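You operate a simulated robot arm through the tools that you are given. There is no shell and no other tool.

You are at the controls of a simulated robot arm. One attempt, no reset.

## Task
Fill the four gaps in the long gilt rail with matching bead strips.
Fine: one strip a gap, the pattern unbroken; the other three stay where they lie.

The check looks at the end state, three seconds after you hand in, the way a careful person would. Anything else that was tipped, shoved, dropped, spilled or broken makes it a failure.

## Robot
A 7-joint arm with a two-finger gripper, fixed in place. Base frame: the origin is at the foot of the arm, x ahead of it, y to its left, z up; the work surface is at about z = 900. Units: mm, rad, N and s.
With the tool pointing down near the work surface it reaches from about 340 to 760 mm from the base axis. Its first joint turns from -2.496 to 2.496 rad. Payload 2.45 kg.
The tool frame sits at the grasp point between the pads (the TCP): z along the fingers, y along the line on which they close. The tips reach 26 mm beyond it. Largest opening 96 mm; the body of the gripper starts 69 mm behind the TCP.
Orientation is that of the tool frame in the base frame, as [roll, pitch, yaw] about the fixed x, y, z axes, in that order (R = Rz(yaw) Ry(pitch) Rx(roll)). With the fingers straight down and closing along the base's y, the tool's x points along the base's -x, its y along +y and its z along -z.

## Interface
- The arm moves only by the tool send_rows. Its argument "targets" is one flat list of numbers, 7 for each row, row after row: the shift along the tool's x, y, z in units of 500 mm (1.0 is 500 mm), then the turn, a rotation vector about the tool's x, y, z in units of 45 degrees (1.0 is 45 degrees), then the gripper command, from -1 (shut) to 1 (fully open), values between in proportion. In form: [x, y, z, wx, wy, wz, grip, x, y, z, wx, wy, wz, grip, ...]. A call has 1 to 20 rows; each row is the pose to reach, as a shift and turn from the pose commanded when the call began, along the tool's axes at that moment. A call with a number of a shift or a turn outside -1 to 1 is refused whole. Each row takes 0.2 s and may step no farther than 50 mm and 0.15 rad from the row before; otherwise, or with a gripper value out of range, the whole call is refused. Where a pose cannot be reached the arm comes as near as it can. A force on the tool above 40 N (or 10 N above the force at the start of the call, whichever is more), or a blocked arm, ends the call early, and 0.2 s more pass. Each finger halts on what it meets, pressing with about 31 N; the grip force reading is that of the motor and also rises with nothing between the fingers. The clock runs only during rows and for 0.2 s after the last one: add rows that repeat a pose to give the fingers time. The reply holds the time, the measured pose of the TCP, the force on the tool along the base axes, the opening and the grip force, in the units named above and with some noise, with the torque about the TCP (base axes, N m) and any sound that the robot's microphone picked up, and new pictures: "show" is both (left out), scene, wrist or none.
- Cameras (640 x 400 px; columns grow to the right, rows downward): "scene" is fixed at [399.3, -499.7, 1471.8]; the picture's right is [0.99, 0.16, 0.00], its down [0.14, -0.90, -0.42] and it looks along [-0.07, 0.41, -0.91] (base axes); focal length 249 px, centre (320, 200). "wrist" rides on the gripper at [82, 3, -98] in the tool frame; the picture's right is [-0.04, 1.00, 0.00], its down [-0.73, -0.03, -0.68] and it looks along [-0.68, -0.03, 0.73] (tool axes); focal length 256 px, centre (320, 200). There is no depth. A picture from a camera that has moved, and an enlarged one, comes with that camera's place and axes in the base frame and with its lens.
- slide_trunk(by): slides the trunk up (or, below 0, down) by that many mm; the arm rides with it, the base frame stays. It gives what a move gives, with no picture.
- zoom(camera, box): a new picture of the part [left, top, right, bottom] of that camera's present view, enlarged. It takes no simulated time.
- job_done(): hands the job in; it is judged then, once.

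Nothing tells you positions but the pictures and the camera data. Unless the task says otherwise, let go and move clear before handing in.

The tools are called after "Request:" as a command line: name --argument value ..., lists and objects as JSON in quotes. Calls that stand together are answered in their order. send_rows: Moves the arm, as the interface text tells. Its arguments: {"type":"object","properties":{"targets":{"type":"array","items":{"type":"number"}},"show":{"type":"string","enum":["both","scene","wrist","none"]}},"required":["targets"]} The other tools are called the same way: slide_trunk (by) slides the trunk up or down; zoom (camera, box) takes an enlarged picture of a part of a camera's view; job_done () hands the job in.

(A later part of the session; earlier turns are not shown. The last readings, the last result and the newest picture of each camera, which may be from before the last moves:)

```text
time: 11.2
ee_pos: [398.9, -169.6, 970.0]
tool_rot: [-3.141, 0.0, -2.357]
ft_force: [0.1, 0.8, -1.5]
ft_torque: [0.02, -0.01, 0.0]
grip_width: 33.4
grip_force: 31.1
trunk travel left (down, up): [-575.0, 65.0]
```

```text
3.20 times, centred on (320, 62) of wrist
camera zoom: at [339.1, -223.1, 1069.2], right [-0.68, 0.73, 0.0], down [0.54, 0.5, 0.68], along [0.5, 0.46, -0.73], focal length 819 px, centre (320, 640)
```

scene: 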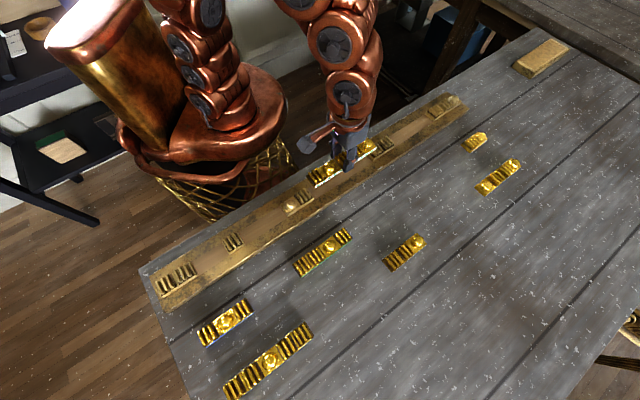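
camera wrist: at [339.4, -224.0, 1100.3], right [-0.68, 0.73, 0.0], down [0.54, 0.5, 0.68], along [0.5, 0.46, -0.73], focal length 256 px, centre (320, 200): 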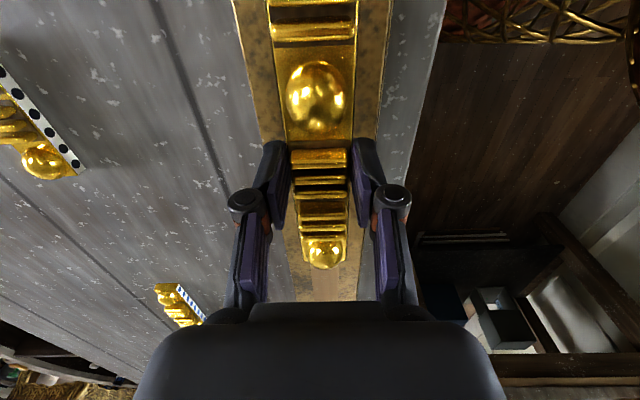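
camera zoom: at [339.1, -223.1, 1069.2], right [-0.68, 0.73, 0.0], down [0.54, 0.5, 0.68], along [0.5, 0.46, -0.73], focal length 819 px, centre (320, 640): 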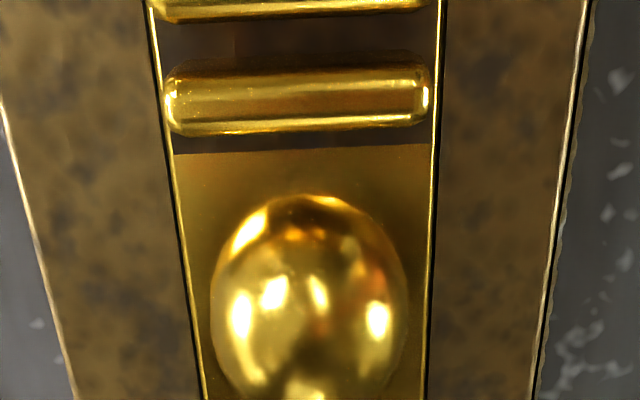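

The rail's top is about 18 mm above the table, so the target shifts about 2 mm along and across. I'm applying that correction and lowering to just above the channel for a final check.

Request:
send_rows --targets '[0.0046, -0.0048, 0, 0, 0, 0, -1, 0.0046, -0.0048, 0.015, 0, 0, 0, -1, 0.0046, -0.0048, 0.026, 0, 0, 0, -1, 0.0046, -0.0048, 0.034, 0, 0, 0, -1, 0.0046, -0.0048, 0.034, 0, 0, 0, -1]' --show "none"

Request:
zoom --camera "scene" --box '[296, 180, 336, 205]'

Request:
zoom --camera "scene" --box '[356, 142, 396, 167]'

Request:
zoom --camera "wrist" --box '[256, 200, 384, 300]'

```text
time: 12.4
ee_pos: [399.1, -171.6, 954.1]
tool_rot: [3.141, 0.0, -2.356]
ft_force: [-0.4, 0.1, -1.3]
ft_torque: [0.03, 0.0, 0.0]
grip_width: 33.4
grip_force: 31.2
trunk travel left (down, up): [-575.0, 65.0]
```

```text
16.00 times, centred on (316, 192) of scene
camera zoom: at [399.3, -499.7, 1471.8], right [0.99, 0.16, 0.0], down [0.14, -0.9, -0.42], along [-0.07, 0.41, -0.91], focal length 3978 px, centre (384, 320)
```

zoom: 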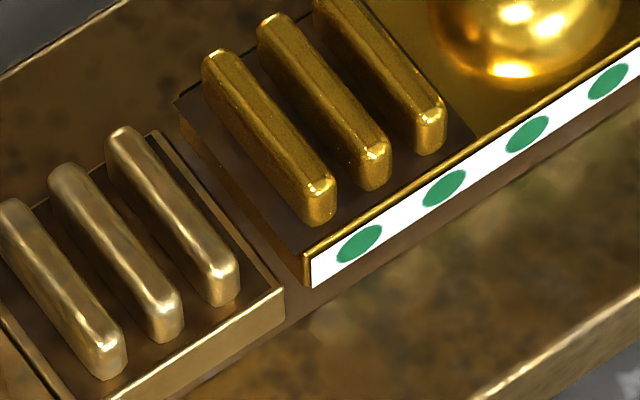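

```text
16.00 times, centred on (376, 154) of scene
camera zoom: at [399.3, -499.7, 1471.8], right [0.99, 0.16, 0.0], down [0.14, -0.9, -0.42], along [-0.07, 0.41, -0.91], focal length 3978 px, centre (-576, 928)
```

zoom: 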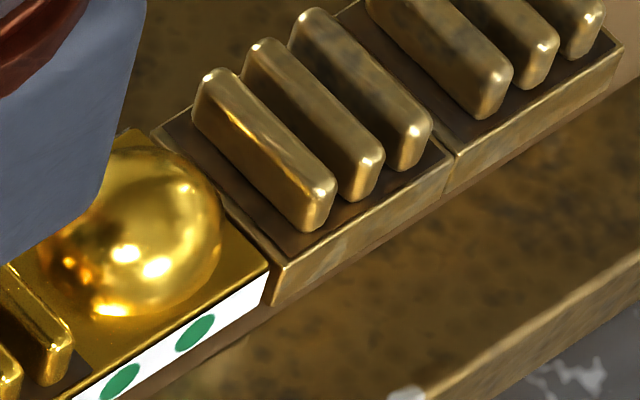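

```text
4.00 times, centred on (320, 250) of wrist
camera zoom: at [339.5, -225.6, 1052.2], right [-0.68, 0.74, 0.0], down [0.54, 0.5, 0.68], along [0.5, 0.46, -0.73], focal length 1024 px, centre (320, 0)
```

zoom: 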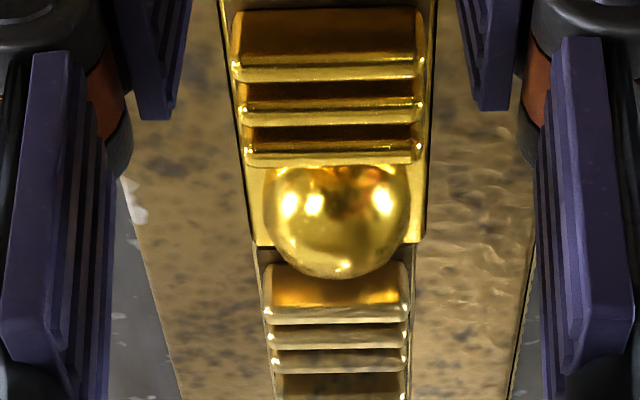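

Left clearance is about 5 mm and right about 3 mm, so I'm shifting 1 mm left and easing down onto the channel while watching force.

Request:
send_rows --targets '[0.002, 0, 0.004, 0, 0, 0, -1, 0.002, 0, 0.008, 0, 0, 0, -1, 0.002, 0, 0.008, 0, 0, 0, -1]' --show "none"

Request:
zoom --camera "scene" --box '[296, 180, 336, 205]'

Request:
zoom --camera "scene" --box '[356, 142, 396, 167]'

```text
time: 13.2
ee_pos: [398.6, -171.0, 949.4]
tool_rot: [-3.14, 0.0, -2.354]
ft_force: [-3.0, 0.2, 24.4]
ft_torque: [-0.14, 0.27, -0.02]
grip_width: 33.1
grip_force: 31.0
trunk travel left (down, up): [-575.0, 65.0]
```

```text
16.00 times, centred on (316, 192) of scene
camera zoom: at [399.3, -499.7, 1471.8], right [0.99, 0.16, 0.0], down [0.14, -0.9, -0.42], along [-0.07, 0.41, -0.91], focal length 3978 px, centre (384, 320)
```

zoom: 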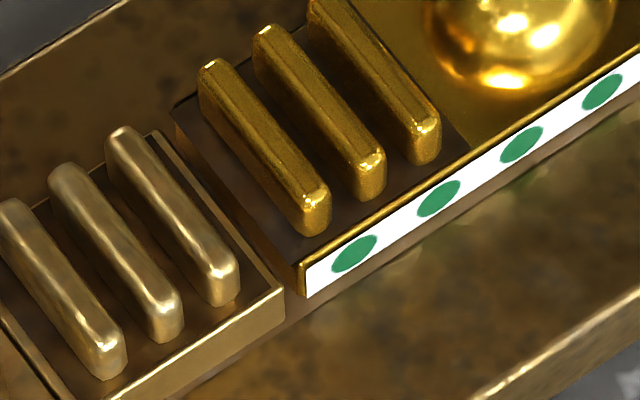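

```text
16.00 times, centred on (376, 154) of scene
camera zoom: at [399.3, -499.7, 1471.8], right [0.99, 0.16, 0.0], down [0.14, -0.9, -0.42], along [-0.07, 0.41, -0.91], focal length 3978 px, centre (-576, 928)
```

zoom: 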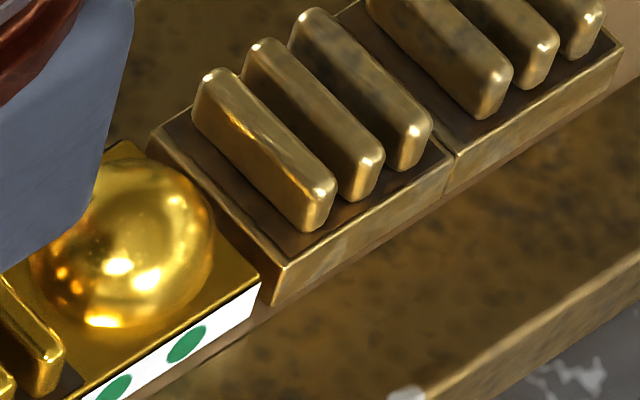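

The strip has touched down with 24 N of contact force. Before releasing, I'm checking its parallelism to the channel along its whole length.

Request:
send_rows --targets '[0, 0, -0.0016, 0, 0, 0, -1, 0, 0, -0.0016, 0, 0, 0, -1]' --show "none"

Request:
zoom --camera "scene" --box '[306, 174, 346, 199]'

Request:
zoom --camera "scene" --box '[342, 152, 382, 177]'

Request:
zoom --camera "scene" --box '[284, 140, 396, 210]'

Request:
zoom --camera "wrist" --box '[256, 200, 384, 300]'

```text
time: 13.8
ee_pos: [399.0, -172.2, 950.5]
tool_rot: [-3.139, 0.0, -2.356]
ft_force: [-0.5, 0.9, 18.5]
ft_torque: [0.04, -0.04, 0.03]
grip_width: 33.7
grip_force: 30.9
trunk travel left (down, up): [-575.0, 65.0]
```

```text
16.00 times, centred on (326, 186) of scene
camera zoom: at [399.3, -499.7, 1471.8], right [0.99, 0.16, 0.0], down [0.14, -0.9, -0.42], along [-0.07, 0.41, -0.91], focal length 3978 px, centre (224, 416)
```

zoom: 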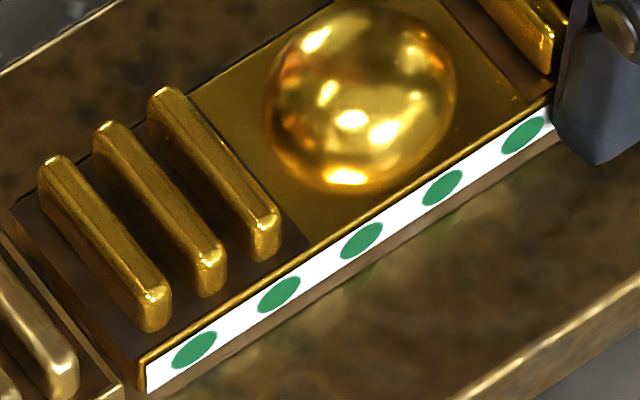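

```text
16.00 times, centred on (362, 164) of scene
camera zoom: at [399.3, -499.7, 1471.8], right [0.99, 0.16, 0.0], down [0.14, -0.9, -0.42], along [-0.07, 0.41, -0.91], focal length 3978 px, centre (-352, 768)
```

zoom: 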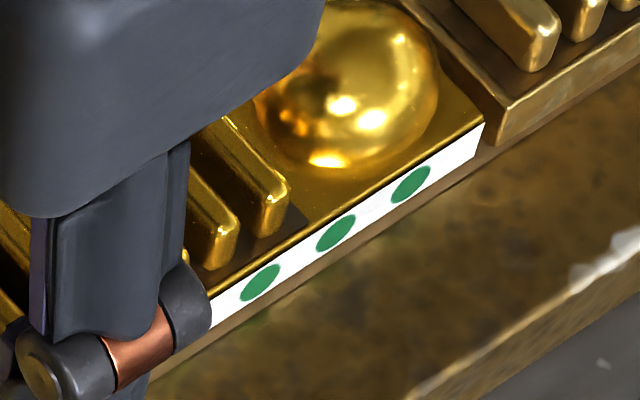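

```text
5.71 times, centred on (340, 175) of scene
camera zoom: at [399.3, -499.7, 1471.8], right [0.99, 0.16, 0.0], down [0.14, -0.9, -0.42], along [-0.07, 0.41, -0.91], focal length 1421 px, centre (206, 343)
```

zoom: 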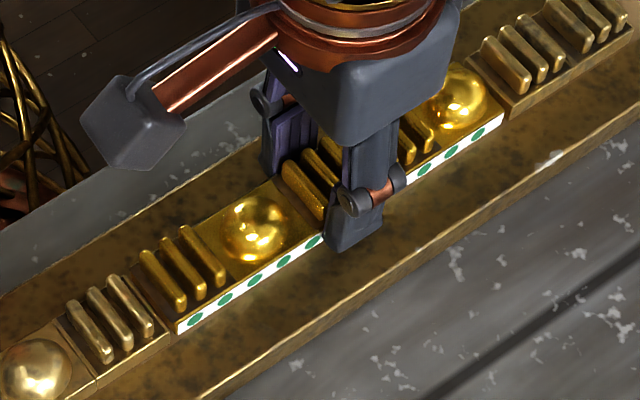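

```text
4.00 times, centred on (320, 250) of wrist
camera zoom: at [338.6, -225.9, 1049.0], right [-0.68, 0.73, 0.0], down [0.54, 0.5, 0.68], along [0.5, 0.46, -0.73], focal length 1024 px, centre (320, 0)
```

zoom: 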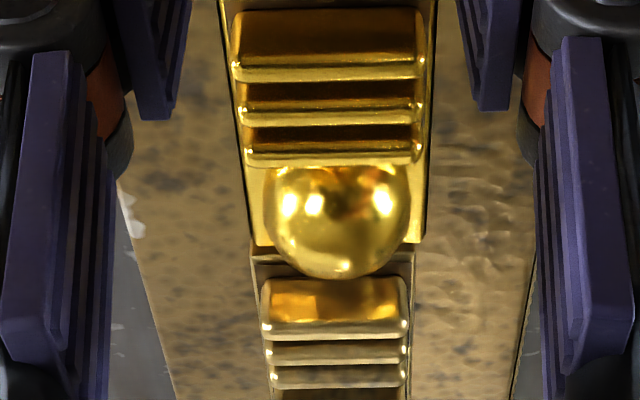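

I want a finer look at the right junction from the wrist camera.

Request:
zoom --camera "wrist" --box '[296, 240, 352, 275]'

Request:
zoom --camera "scene" --box '[362, 146, 382, 158]'

Request:
zoom --camera "scene" --box '[304, 190, 324, 202]'

```text
11.43 times, centred on (324, 258) of wrist
camera zoom: at [338.6, -225.9, 1049.0], right [-0.68, 0.73, 0.0], down [0.54, 0.5, 0.68], along [0.5, 0.46, -0.73], focal length 2926 px, centre (274, -457)
```

zoom: 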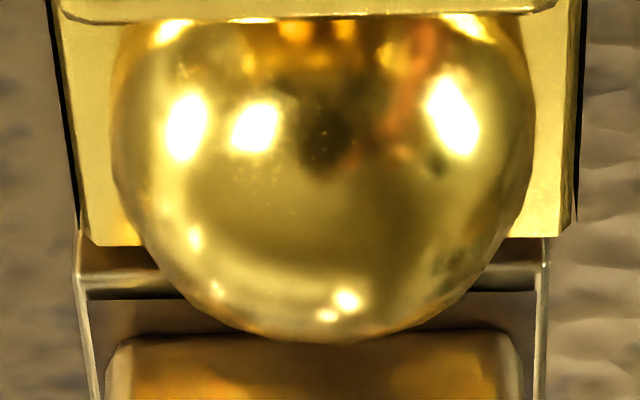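

```text
16.00 times, centred on (372, 152) of scene
camera zoom: at [399.3, -499.7, 1471.8], right [0.99, 0.16, 0.0], down [0.14, -0.9, -0.42], along [-0.07, 0.41, -0.91], focal length 3978 px, centre (-512, 968)
```

zoom: 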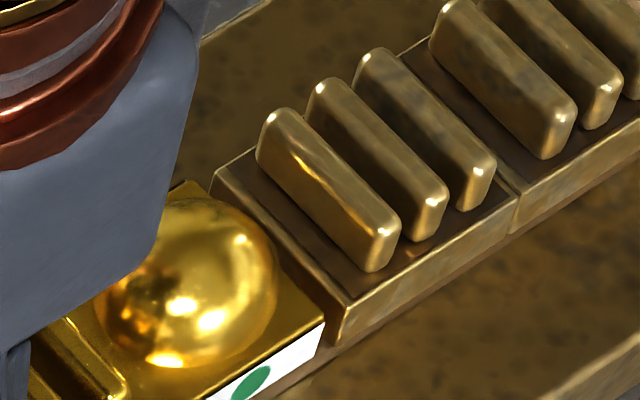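

```text
16.00 times, centred on (314, 196) of scene
camera zoom: at [399.3, -499.7, 1471.8], right [0.99, 0.16, 0.0], down [0.14, -0.9, -0.42], along [-0.07, 0.41, -0.91], focal length 3978 px, centre (416, 264)
```

zoom: 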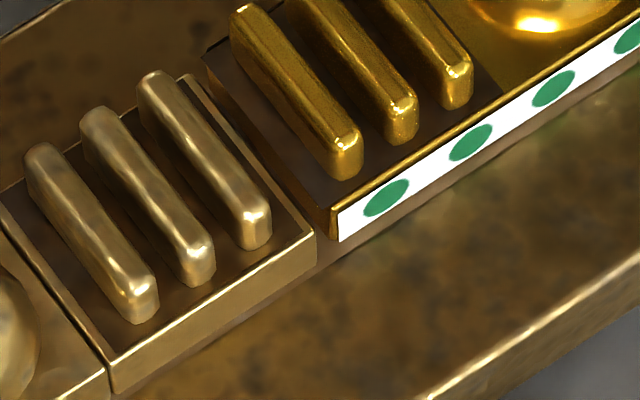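

The strip is parallel to the channel but sits about 0.8 mm toward the robot. I'll lift slightly, nudge it, set it down and release.

Request:
send_rows --targets '[0, 0, -0.006, 0, 0, 0, -1, 0, -0.0017, -0.008, 0, 0, 0, -1, 0, -0.0017, -0.006, 0, 0, 0, -1, 0, -0.0017, -0.003, 0, 0, 0, -1, 0, -0.0017, -0.001, 0, 0, 0, -1, 0, -0.0017, -0.001, 0, 0, 0, -1]' --show "none"

Request:
zoom --camera "scene" --box '[304, 184, 344, 209]'

Request:
zoom --camera "scene" --box '[352, 142, 392, 167]'

Request:
zoom --camera "wrist" --box '[296, 240, 352, 275]'

```text
time: 15.2
ee_pos: [400.3, -172.5, 951.8]
tool_rot: [-3.141, 0.002, -2.354]
ft_force: [0.0, 0.6, -0.8]
ft_torque: [-0.01, -0.03, -0.01]
grip_width: 33.3
grip_force: 31.2
trunk travel left (down, up): [-575.0, 65.0]
```

```text
16.00 times, centred on (324, 196) of scene
camera zoom: at [399.3, -499.7, 1471.8], right [0.99, 0.16, 0.0], down [0.14, -0.9, -0.42], along [-0.07, 0.41, -0.91], focal length 3978 px, centre (256, 256)
```

zoom: 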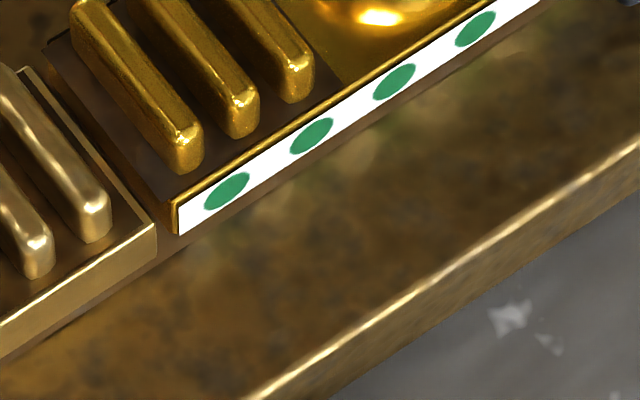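

```text
16.00 times, centred on (372, 154) of scene
camera zoom: at [399.3, -499.7, 1471.8], right [0.99, 0.16, 0.0], down [0.14, -0.9, -0.42], along [-0.07, 0.41, -0.91], focal length 3978 px, centre (-512, 928)
```

zoom: 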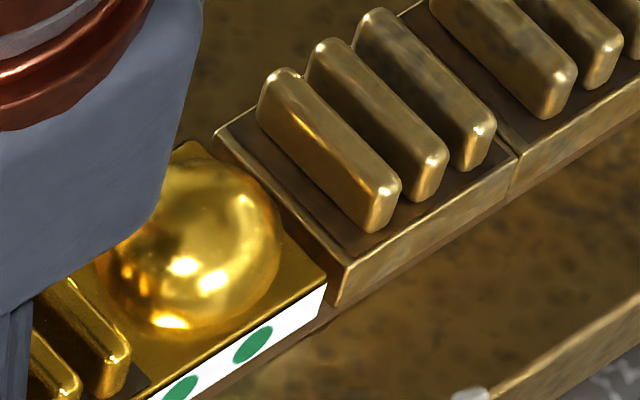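

```text
11.43 times, centred on (324, 258) of wrist
camera zoom: at [339.0, -226.7, 1050.2], right [-0.68, 0.73, 0.0], down [0.54, 0.5, 0.68], along [0.5, 0.46, -0.73], focal length 2926 px, centre (274, -457)
```

zoom: 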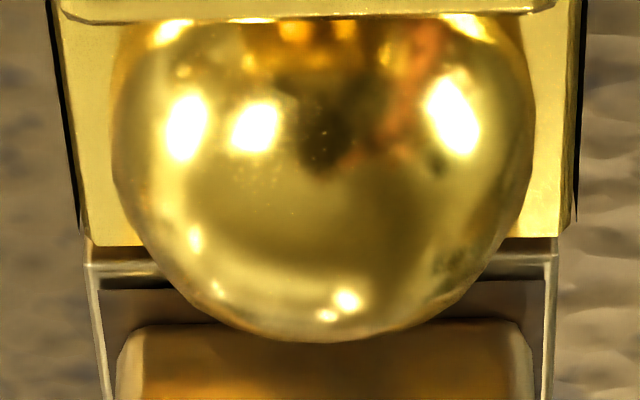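

Alignment is good at both ends now. I'm lowering the last millimetre, releasing, and rising clear.

Request:
send_rows --targets '[0, 0, 0.0012, 0, 0, 0, -1, 0, 0, 0.0026, 0, 0, 0, -1, 0, 0, 0.0026, 0, 0, 0, -0.7, 0, 0, 0.0026, 0, 0, 0, -0.3, 0, 0, 0.0026, 0, 0, 0, 0.1, 0, 0, 0.0026, 0, 0, 0, 0.4, 0, 0, 0.0026, 0, 0, 0, 0.4]' --show "wrist"

```text
time: 16.8
ee_pos: [400.8, -172.4, 949.7]
tool_rot: [-3.141, 0.0, -2.356]
ft_force: [-0.9, 0.9, 0.6]
ft_torque: [0.03, -0.01, 0.02]
grip_width: 67.1
grip_force: 0.0
trunk travel left (down, up): [-575.0, 65.0]
camera wrist: at [339.1, -226.6, 1048.4], right [-0.68, 0.73, 0.0], down [0.54, 0.5, 0.68], along [0.5, 0.46, -0.73], focal length 256 px, centre (320, 200)
```

wrist: 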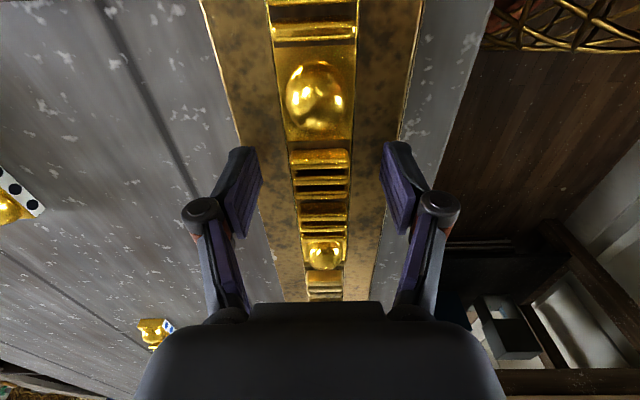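

E is released in gap 3 and stays put. Next is D (R R B): I rise and move above it.

Request:
send_rows --targets '[0, 0, -0.04, 0, 0, 0, 0.4, 0, 0, -0.1, 0, 0, 0, 0.4, 0, -0.07, -0.12, 0, 0, 0, 0.4, 0, -0.15, -0.12, 0, 0, 0, 0.4, 0, -0.23, -0.12, 0, 0, 0, 0.4, 0, -0.31, -0.12, 0, 0, 0, 0.4, 0, -0.39, -0.12, 0, 0, 0, 0.4, -0.0026, -0.44, -0.12, 0, 0, 0, 0.4, -0.0026, -0.484, -0.12, 0, 0, 0, 0.4, -0.0026, -0.484, -0.08, 0, 0, 0, 0.4, -0.0026, -0.484, -0.08, 0, 0, 0, 0.4]'

```text
time: 19.2
ee_pos: [571.5, -344.3, 988.7]
tool_rot: [-3.141, 0.0, -2.356]
ft_force: [0.3, 0.0, -0.8]
ft_torque: [-0.03, 0.0, 0.01]
grip_width: 67.3
grip_force: 0.1
trunk travel left (down, up): [-575.0, 65.0]
camera wrist: at [511.3, -398.6, 1088.0], right [-0.68, 0.73, 0.0], down [0.54, 0.5, 0.68], along [0.5, 0.46, -0.73], focal length 256 px, centre (320, 200)
```

scene: 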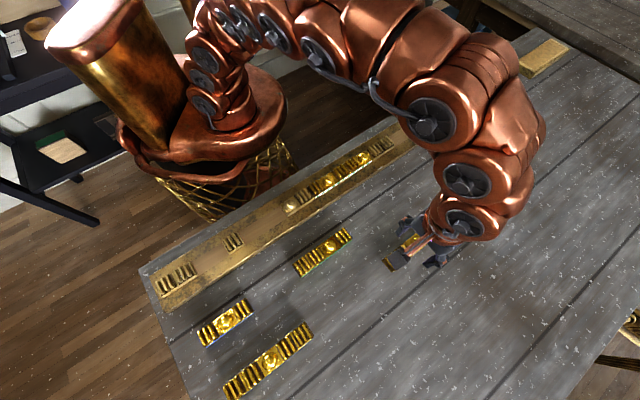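
wrist: 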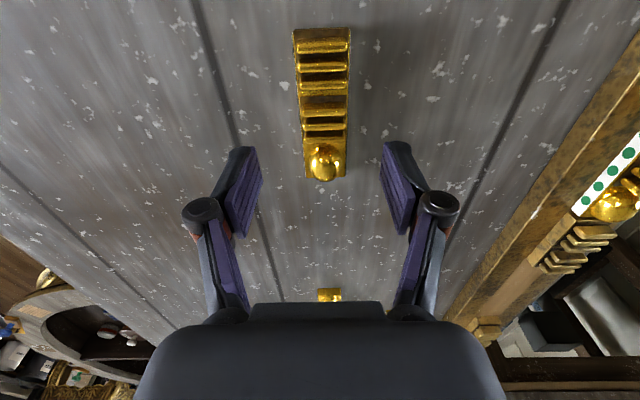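

D is in view between the fingers. I'm zooming to measure its centre and yaw relative to the tool.

Request:
zoom --camera "wrist" --box '[280, 15, 368, 70]'

Request:
zoom --camera "wrist" --box '[280, 135, 368, 190]'

```text
7.27 times, centred on (324, 42) of wrist
camera zoom: at [511.3, -398.6, 1088.0], right [-0.68, 0.73, 0.0], down [0.54, 0.5, 0.68], along [0.5, 0.46, -0.73], focal length 1862 px, centre (291, 1346)
```

zoom: 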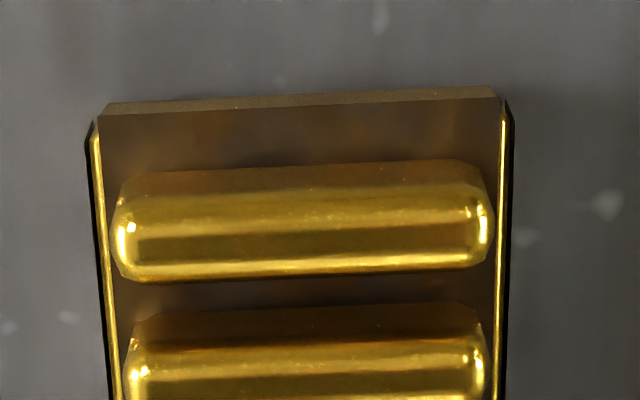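

```text
7.27 times, centred on (324, 162) of wrist
camera zoom: at [511.3, -398.6, 1088.0], right [-0.68, 0.73, 0.0], down [0.54, 0.5, 0.68], along [0.5, 0.46, -0.73], focal length 1862 px, centre (291, 473)
```

zoom: 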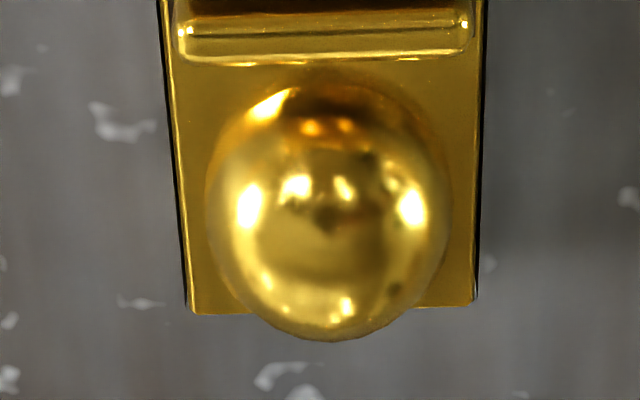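

D's centre is 1.4 mm ahead and 2.3 mm to the side, with no yaw error. I'm descending and gripping it.

Request:
send_rows --targets '[-0.0028, 0.0046, 0.03, 0, 0, 0, 0.4, -0.0028, 0.0046, 0.07, 0, 0, 0, 0.4, -0.0028, 0.0046, 0.1, 0, 0, 0, 0.4, -0.0028, 0.0046, 0.1186, 0, 0, 0, 0.4, -0.0028, 0.0046, 0.1186, 0, 0, 0, 0.4, -0.0028, 0.0046, 0.1186, 0, 0, 0, 0, -0.0028, 0.0046, 0.1186, 0, 0, 0, -0.5, -0.0028, 0.0046, 0.1186, 0, 0, 0, -1, -0.0028, 0.0046, 0.1186, 0, 0, 0, -1, -0.0028, 0.0046, 0.1186, 0, 0, 0, -1]' --show "wrist"

```text
time: 21.4
ee_pos: [570.6, -339.7, 931.1]
tool_rot: [-3.141, 0.0, -2.357]
ft_force: [1.1, -0.3, 0.9]
ft_torque: [-0.01, -0.04, -0.04]
grip_width: 32.9
grip_force: 30.9
trunk travel left (down, up): [-575.0, 65.0]
camera wrist: at [510.7, -394.4, 1029.2], right [-0.68, 0.73, 0.0], down [0.54, 0.5, 0.68], along [0.5, 0.46, -0.73], focal length 256 px, centre (320, 200)
```

wrist: 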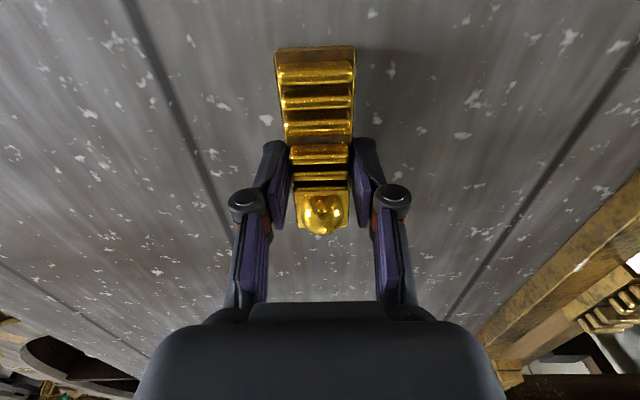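

D is gripped. I'm lifting it and turning it clockwise in stages while carrying it toward gap 2, since it needs a 180° flip to read B R R.

Request:
send_rows --targets '[0, 0, -0.03, 0, 0, 0, -1, 0, 0, -0.1, 0, 0, 0, -1, 0, 0, -0.17, 0, 0, 0, -1, 0.02, 0.02, -0.19, 0, 0, 0.1, -1, 0.05, 0.05, -0.19, 0, 0, 0.27, -1, 0.08, 0.08, -0.19, 0, 0, 0.44, -1, 0.11, 0.11, -0.19, 0, 0, 0.61, -1, 0.14, 0.14, -0.19, 0, 0, 0.78, -1, 0.16, 0.16, -0.19, 0, 0, 0.9, -1, 0.16, 0.16, -0.19, 0, 0, 1.0, -1, 0.16, 0.16, -0.19, 0, 0, 1.0, -1]' --show "scene"

```text
time: 23.8
ee_pos: [457.4, -339.4, 1024.3]
tool_rot: [3.14, 0.0, 3.139]
ft_force: [-0.1, -0.4, -1.4]
ft_torque: [0.01, -0.01, 0.03]
grip_width: 33.2
grip_force: 31.1
trunk travel left (down, up): [-575.0, 65.0]
```

scene: 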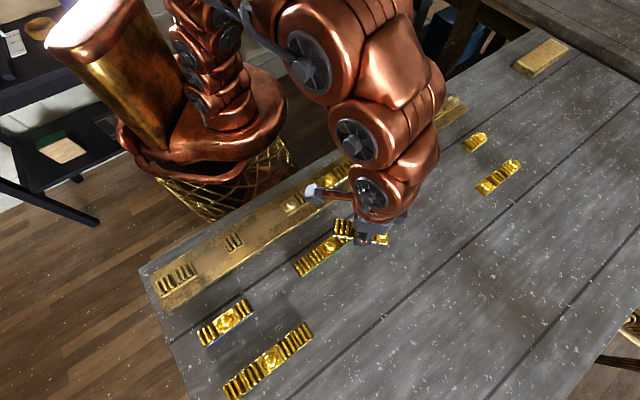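

Request:
send_rows --targets '[0.03, 0, 0, 0, 0, 0.15, -1, 0.07, 0, 0, 0, 0, 0.32, -1, 0.11, 0, 0, 0, 0, 0.49, -1, 0.15, 0.002, 0, 0, 0, 0.66, -1, 0.19, 0.004, 0, 0, 0, 0.83, -1, 0.22, 0.006, 0, 0, 0, 1.0, -1, 0.22, 0.006, 0, 0, 0, 1.0, -1]' --show "scene"

```text
time: 25.4
ee_pos: [347.5, -337.4, 1025.8]
tool_rot: [-3.141, 0.001, 2.356]
ft_force: [0.5, 0.0, -1.7]
ft_torque: [0.02, 0.0, 0.03]
grip_width: 33.4
grip_force: 31.2
trunk travel left (down, up): [-575.0, 65.0]
```

scene: 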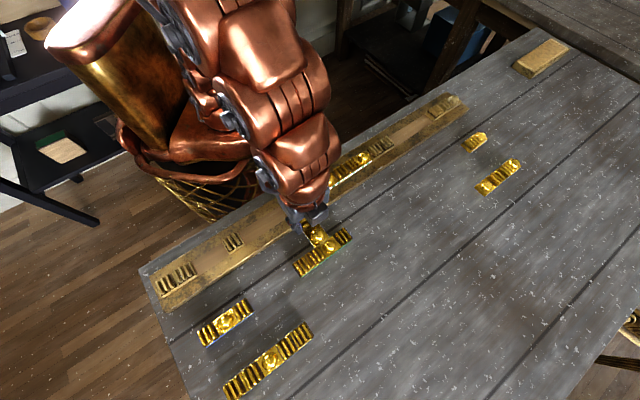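

Request:
send_rows --targets '[0.015, -0.013, 0, 0, 0, 0.15, -1, 0.03, -0.027, 0, 0, 0, 0.32, -1, 0.045, -0.04, 0, 0, 0, 0.49, -1, 0.06, -0.054, 0, 0, 0, 0.66, -1, 0.075, -0.067, 0, 0, 0, 0.83, -1, 0.089, -0.081, 0, 0, 0, 1.0, -1, 0.089, -0.081, 0, 0, 0, 1.0, -1]' --show "scene"

```text
time: 27.0
ee_pos: [288.0, -333.0, 1025.6]
tool_rot: [3.14, 0.001, 1.569]
ft_force: [-0.1, 0.9, -0.7]
ft_torque: [0.03, 0.02, -0.01]
grip_width: 33.5
grip_force: 31.1
trunk travel left (down, up): [-575.0, 65.0]
```

scene: 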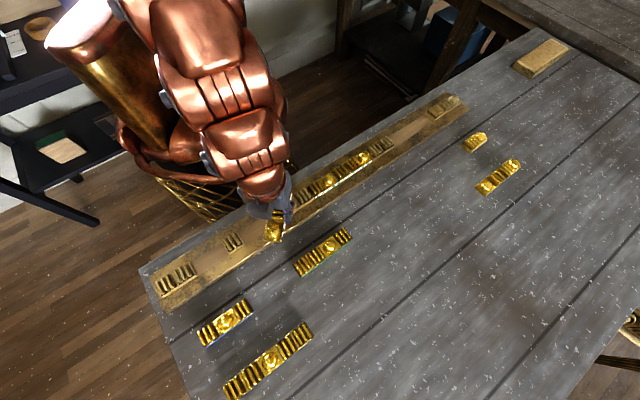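

The turn is going freely. This is the last 45°, arriving above gap 2.

Request:
send_rows --targets '[0, -0.016, 0, 0, 0, 0.15, -1, 0, -0.033, 0, 0, 0, 0.32, -1, 0, -0.05, 0, 0, 0, 0.49, -1, 0, -0.066, 0, 0, 0, 0.66, -1, 0, -0.083, 0, 0, 0, 0.83, -1, -0.0006, -0.0988, 0, 0, 0, 1.0, -1, -0.0006, -0.0988, 0, 0, 0, 1.0, -1, -0.0006, -0.0988, 0, 0, 0, 1.0, -1]'

```text
time: 28.8
ee_pos: [237.3, -335.9, 1024.6]
tool_rot: [3.141, -0.001, 0.784]
ft_force: [0.3, 0.7, -2.0]
ft_torque: [-0.01, 0.0, 0.01]
grip_width: 33.1
grip_force: 31.1
trunk travel left (down, up): [-575.0, 65.0]
camera wrist: at [297.7, -278.4, 1123.7], right [0.68, -0.74, 0.0], down [-0.54, -0.5, 0.68], along [-0.5, -0.46, -0.73], focal length 256 px, centre (320, 200)
```

scene: 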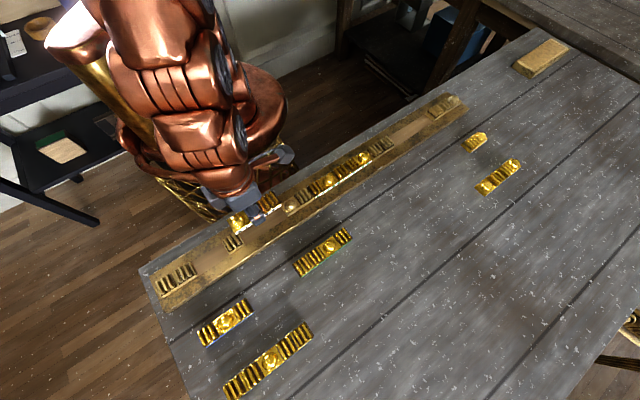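
wrist: 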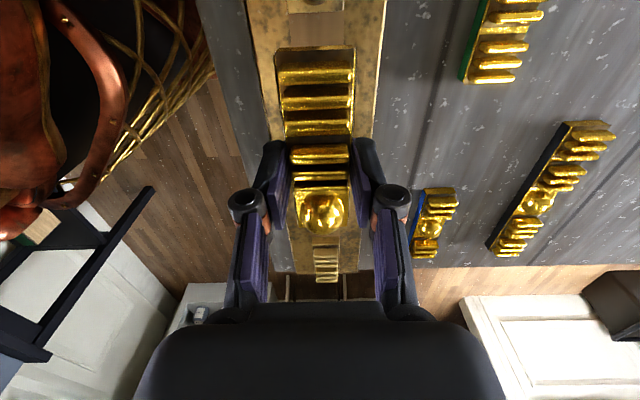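

D is over gap 2 with its bead now on the left. I'm lowering part-way and inspecting both ends.

Request:
send_rows --targets '[0, 0, 0.03, 0, 0, 0, -1, 0, 0, 0.065, 0, 0, 0, -1, 0, 0, 0.088, 0, 0, 0, -1, 0, 0, 0.088, 0, 0, 0, -1]' --show "none"

Request:
zoom --camera "scene" --box '[215, 175, 327, 245]'

Request:
zoom --camera "scene" --box '[222, 217, 262, 242]'

Request:
zoom --camera "scene" --box '[264, 192, 304, 217]'

Request:
zoom --camera "wrist" --box '[280, 190, 368, 290]'

Request:
zoom --camera "wrist" --box '[240, 0, 400, 100]'

```text
time: 29.8
ee_pos: [237.9, -334.2, 981.2]
tool_rot: [-3.141, 0.0, 0.785]
ft_force: [-0.5, 0.4, -0.6]
ft_torque: [-0.02, -0.02, -0.02]
grip_width: 33.3
grip_force: 31.1
trunk travel left (down, up): [-575.0, 65.0]
```

```text
5.71 times, centred on (271, 210) of scene
camera zoom: at [399.3, -499.7, 1471.8], right [0.99, 0.16, 0.0], down [0.14, -0.9, -0.42], along [-0.07, 0.41, -0.91], focal length 1421 px, centre (600, 143)
```

zoom: 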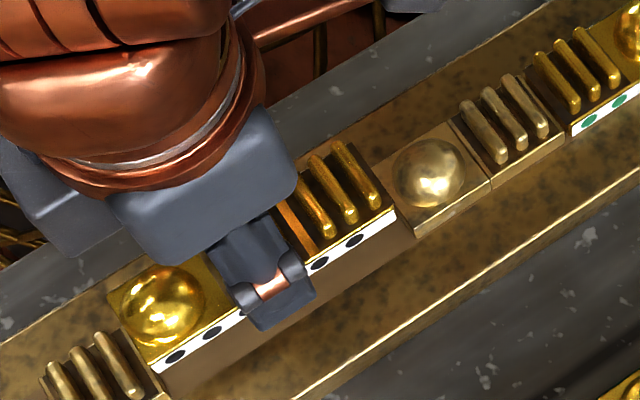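

```text
16.00 times, centred on (242, 230) of scene
camera zoom: at [399.3, -499.7, 1471.8], right [0.99, 0.16, 0.0], down [0.14, -0.9, -0.42], along [-0.07, 0.41, -0.91], focal length 3978 px, centre (1568, -272)
```

zoom: 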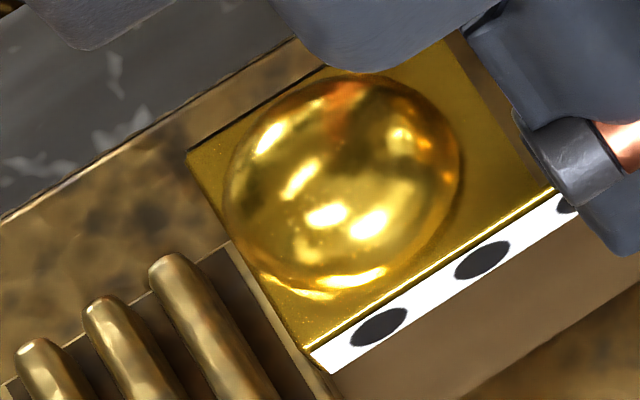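

```text
16.00 times, centred on (284, 204) of scene
camera zoom: at [399.3, -499.7, 1471.8], right [0.99, 0.16, 0.0], down [0.14, -0.9, -0.42], along [-0.07, 0.41, -0.91], focal length 3978 px, centre (896, 128)
```

zoom: 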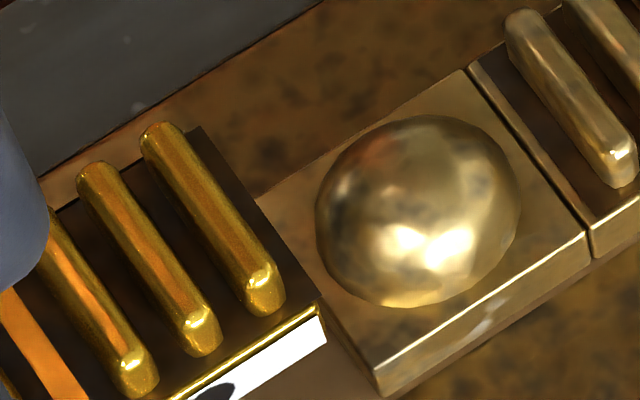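

```text
4.00 times, centred on (324, 240) of wrist
camera zoom: at [297.8, -277.5, 1079.5], right [0.68, -0.73, 0.0], down [-0.54, -0.5, 0.68], along [-0.5, -0.46, -0.73], focal length 1024 px, centre (304, 40)
```

zoom: 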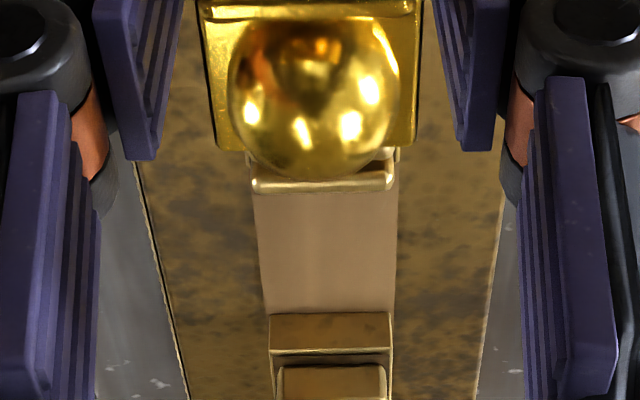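

```text
4.00 times, centred on (320, 50) of wrist
camera zoom: at [297.8, -277.5, 1079.5], right [0.68, -0.73, 0.0], down [-0.54, -0.5, 0.68], along [-0.5, -0.46, -0.73], focal length 1024 px, centre (320, 800)
```

zoom: 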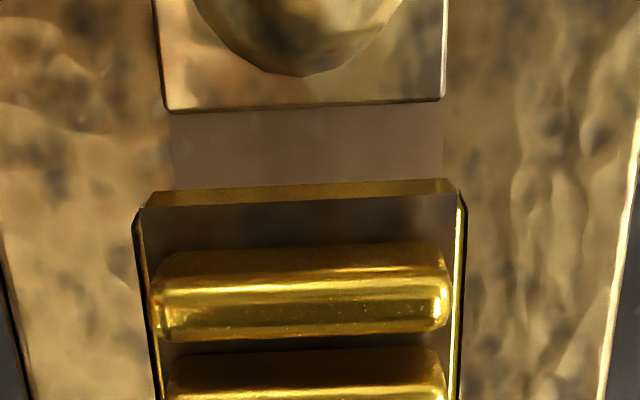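

Both views agree that D is aligned across the rail and needs only a 0.8 mm shift lengthwise. I'm lowering to just above the channel.

Request:
send_rows --targets '[0.0016, 0, 0.02, 0, 0, 0, -1, 0.0016, 0, 0.04, 0, 0, 0, -1, 0.0016, 0, 0.052, 0, 0, 0, -1, 0.0016, 0, 0.059, 0, 0, 0, -1, 0.0016, 0, 0.059, 0, 0, 0, -1]' --show "none"

Request:
zoom --camera "scene" --box '[222, 217, 262, 242]'

Request:
zoom --camera "scene" --box '[264, 192, 304, 217]'

Request:
zoom --camera "wrist" --box '[280, 190, 368, 290]'

Request:
zoom --camera "wrist" --box '[240, 0, 400, 100]'

```text
time: 31.0
ee_pos: [239.5, -333.3, 951.7]
tool_rot: [-3.139, 0.0, 0.787]
ft_force: [0.8, 0.1, -0.3]
ft_torque: [0.0, -0.03, -0.01]
grip_width: 33.3
grip_force: 31.6
trunk travel left (down, up): [-575.0, 65.0]
```

```text
16.00 times, centred on (242, 230) of scene
camera zoom: at [399.3, -499.7, 1471.8], right [0.99, 0.16, 0.0], down [0.14, -0.9, -0.42], along [-0.07, 0.41, -0.91], focal length 3978 px, centre (1568, -272)
```

zoom: 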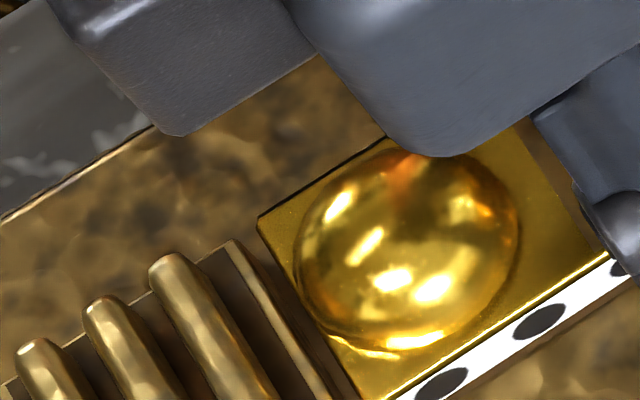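

```text
16.00 times, centred on (284, 204) of scene
camera zoom: at [399.3, -499.7, 1471.8], right [0.99, 0.16, 0.0], down [0.14, -0.9, -0.42], along [-0.07, 0.41, -0.91], focal length 3978 px, centre (896, 128)
```

zoom: 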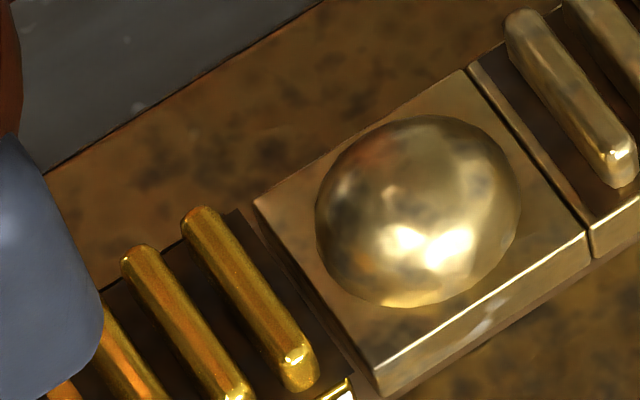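

```text
4.00 times, centred on (324, 240) of wrist
camera zoom: at [298.6, -277.4, 1050.5], right [0.68, -0.73, 0.0], down [-0.54, -0.5, 0.68], along [-0.5, -0.46, -0.73], focal length 1024 px, centre (304, 40)
```

zoom: 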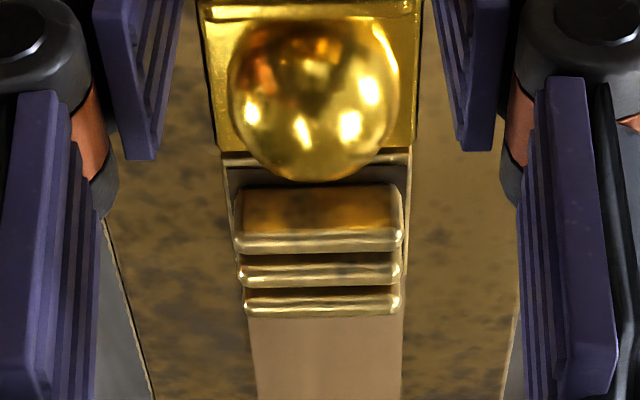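

```text
4.00 times, centred on (320, 50) of wrist
camera zoom: at [298.6, -277.4, 1050.5], right [0.68, -0.73, 0.0], down [-0.54, -0.5, 0.68], along [-0.5, -0.46, -0.73], focal length 1024 px, centre (320, 800)
```

zoom: 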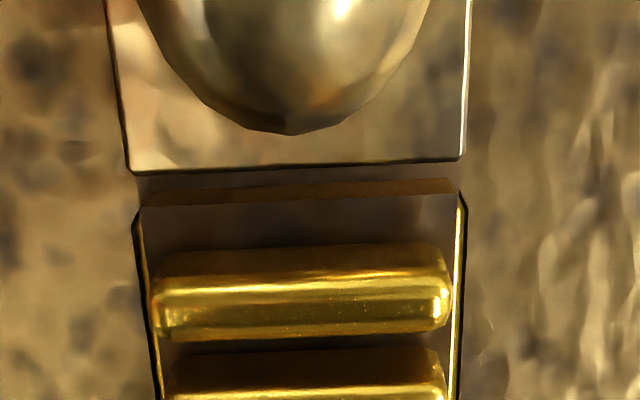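

Request:
zoom --camera "wrist" --box '[300, 205, 356, 240]'

Request:
zoom --camera "scene" --box '[228, 226, 268, 251]'

Request:
zoom --camera "scene" --box '[266, 202, 306, 227]'

```text
11.43 times, centred on (328, 222) of wrist
camera zoom: at [298.6, -277.4, 1050.5], right [0.68, -0.73, 0.0], down [-0.54, -0.5, 0.68], along [-0.5, -0.46, -0.73], focal length 2926 px, centre (229, -57)
```

zoom: 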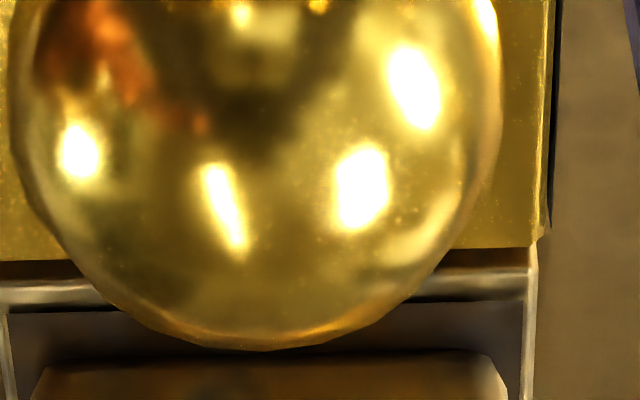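

```text
16.00 times, centred on (248, 238) of scene
camera zoom: at [399.3, -499.7, 1471.8], right [0.99, 0.16, 0.0], down [0.14, -0.9, -0.42], along [-0.07, 0.41, -0.91], focal length 3978 px, centre (1472, -416)
```

zoom: 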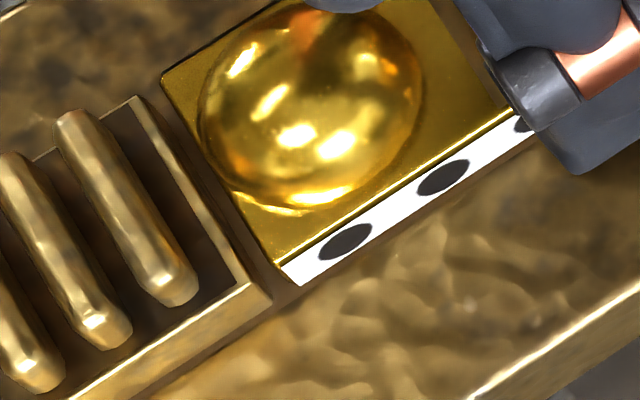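

```text
16.00 times, centred on (286, 214) of scene
camera zoom: at [399.3, -499.7, 1471.8], right [0.99, 0.16, 0.0], down [0.14, -0.9, -0.42], along [-0.07, 0.41, -0.91], focal length 3978 px, centre (864, -32)
```

zoom: 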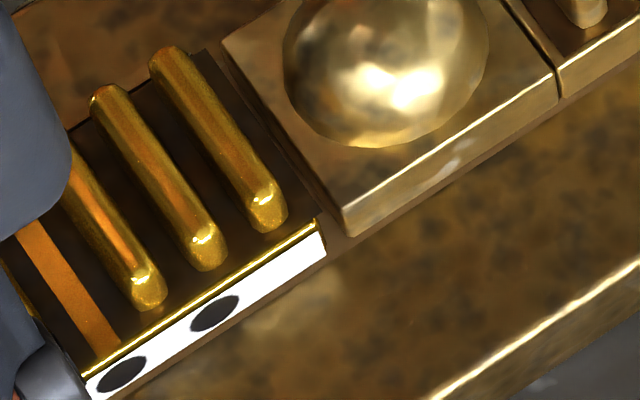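

D is centred lengthwise (about 4.5 mm each end) and about 0.9 mm too far outward. I'm correcting that, setting it down and releasing.

Request:
send_rows --targets '[0, -0.0018, 0, 0, 0, 0, -1, 0, -0.0018, 0.002, 0, 0, 0, -1, 0, -0.0018, 0.0036, 0, 0, 0, -1, 0, -0.0018, 0.0036, 0, 0, 0, -1]' --show "none"

Request:
zoom --camera "scene" --box '[228, 226, 268, 251]'

Request:
zoom --camera "scene" --box '[266, 202, 306, 227]'

```text
time: 32.0
ee_pos: [237.9, -333.2, 951.0]
tool_rot: [-3.14, -0.001, 0.785]
ft_force: [-0.1, 0.5, 5.2]
ft_torque: [-0.01, 0.09, 0.03]
grip_width: 33.1
grip_force: 31.1
trunk travel left (down, up): [-575.0, 65.0]
```

```text
16.00 times, centred on (248, 238) of scene
camera zoom: at [399.3, -499.7, 1471.8], right [0.99, 0.16, 0.0], down [0.14, -0.9, -0.42], along [-0.07, 0.41, -0.91], focal length 3978 px, centre (1472, -416)
```

zoom: 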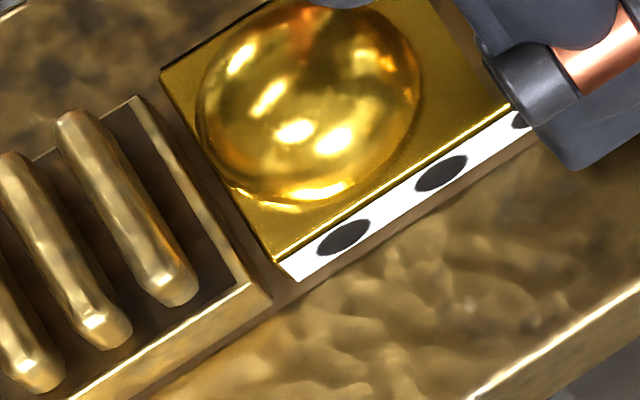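

```text
16.00 times, centred on (286, 214) of scene
camera zoom: at [399.3, -499.7, 1471.8], right [0.99, 0.16, 0.0], down [0.14, -0.9, -0.42], along [-0.07, 0.41, -0.91], focal length 3978 px, centre (864, -32)
```

zoom: 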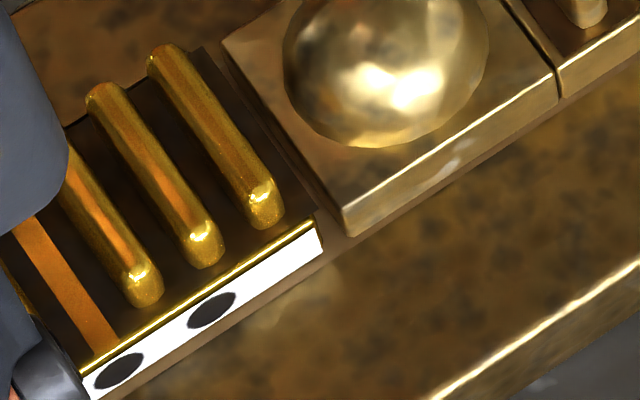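

Light contact, well aligned. Releasing D and rising.

Request:
send_rows --targets '[0, 0, 0, 0, 0, 0, -0.7, 0, 0, 0, 0, 0, 0, -0.3, 0, 0, 0, 0, 0, 0, 0.1, 0, 0, 0, 0, 0, 0, 0.4, 0, 0, 0, 0, 0, 0, 0.4, 0, 0, -0.05, 0, 0, 0, 0.4, 0, 0, -0.13, 0, 0, 0, 0.4, 0, 0, -0.2, 0, 0, 0, 0.4, 0, 0, -0.2, 0, 0, 0, 0.4]'

Request:
zoom --camera "scene" --box '[215, 180, 327, 250]'

```text
time: 34.0
ee_pos: [238.0, -333.4, 1050.4]
tool_rot: [-3.141, 0.001, 0.786]
ft_force: [-0.3, -0.7, 0.8]
ft_torque: [0.01, -0.03, 0.0]
grip_width: 67.3
grip_force: 0.1
trunk travel left (down, up): [-575.0, 65.0]
camera wrist: at [297.6, -277.5, 1148.2], right [0.68, -0.74, 0.0], down [-0.54, -0.5, 0.68], along [-0.5, -0.46, -0.73], focal length 256 px, centre (320, 200)
```

scene: 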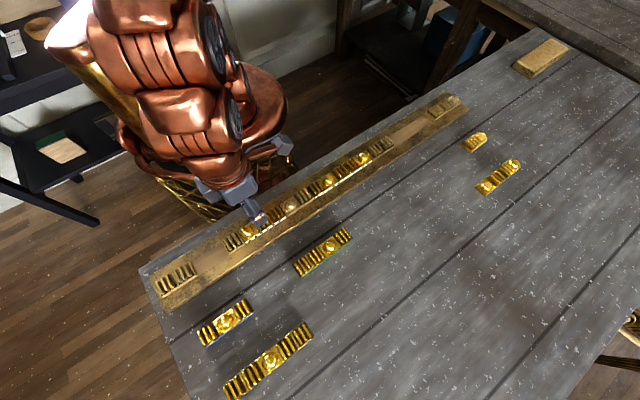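
wrist: 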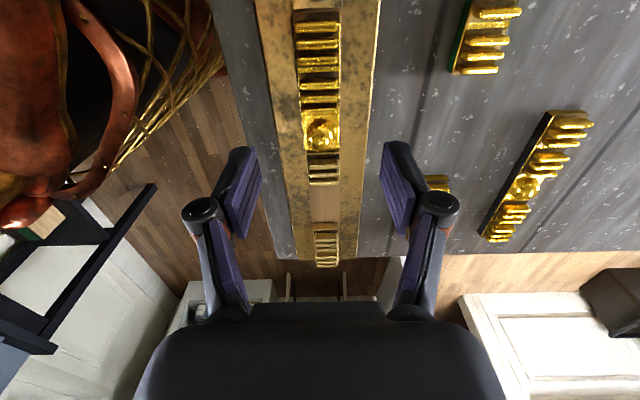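

```text
5.71 times, centred on (271, 215) of scene
camera zoom: at [399.3, -499.7, 1471.8], right [0.99, 0.16, 0.0], down [0.14, -0.9, -0.42], along [-0.07, 0.41, -0.91], focal length 1421 px, centre (600, 114)
```

zoom: 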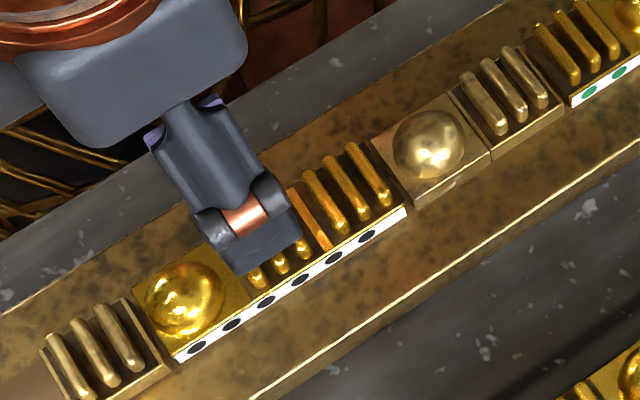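

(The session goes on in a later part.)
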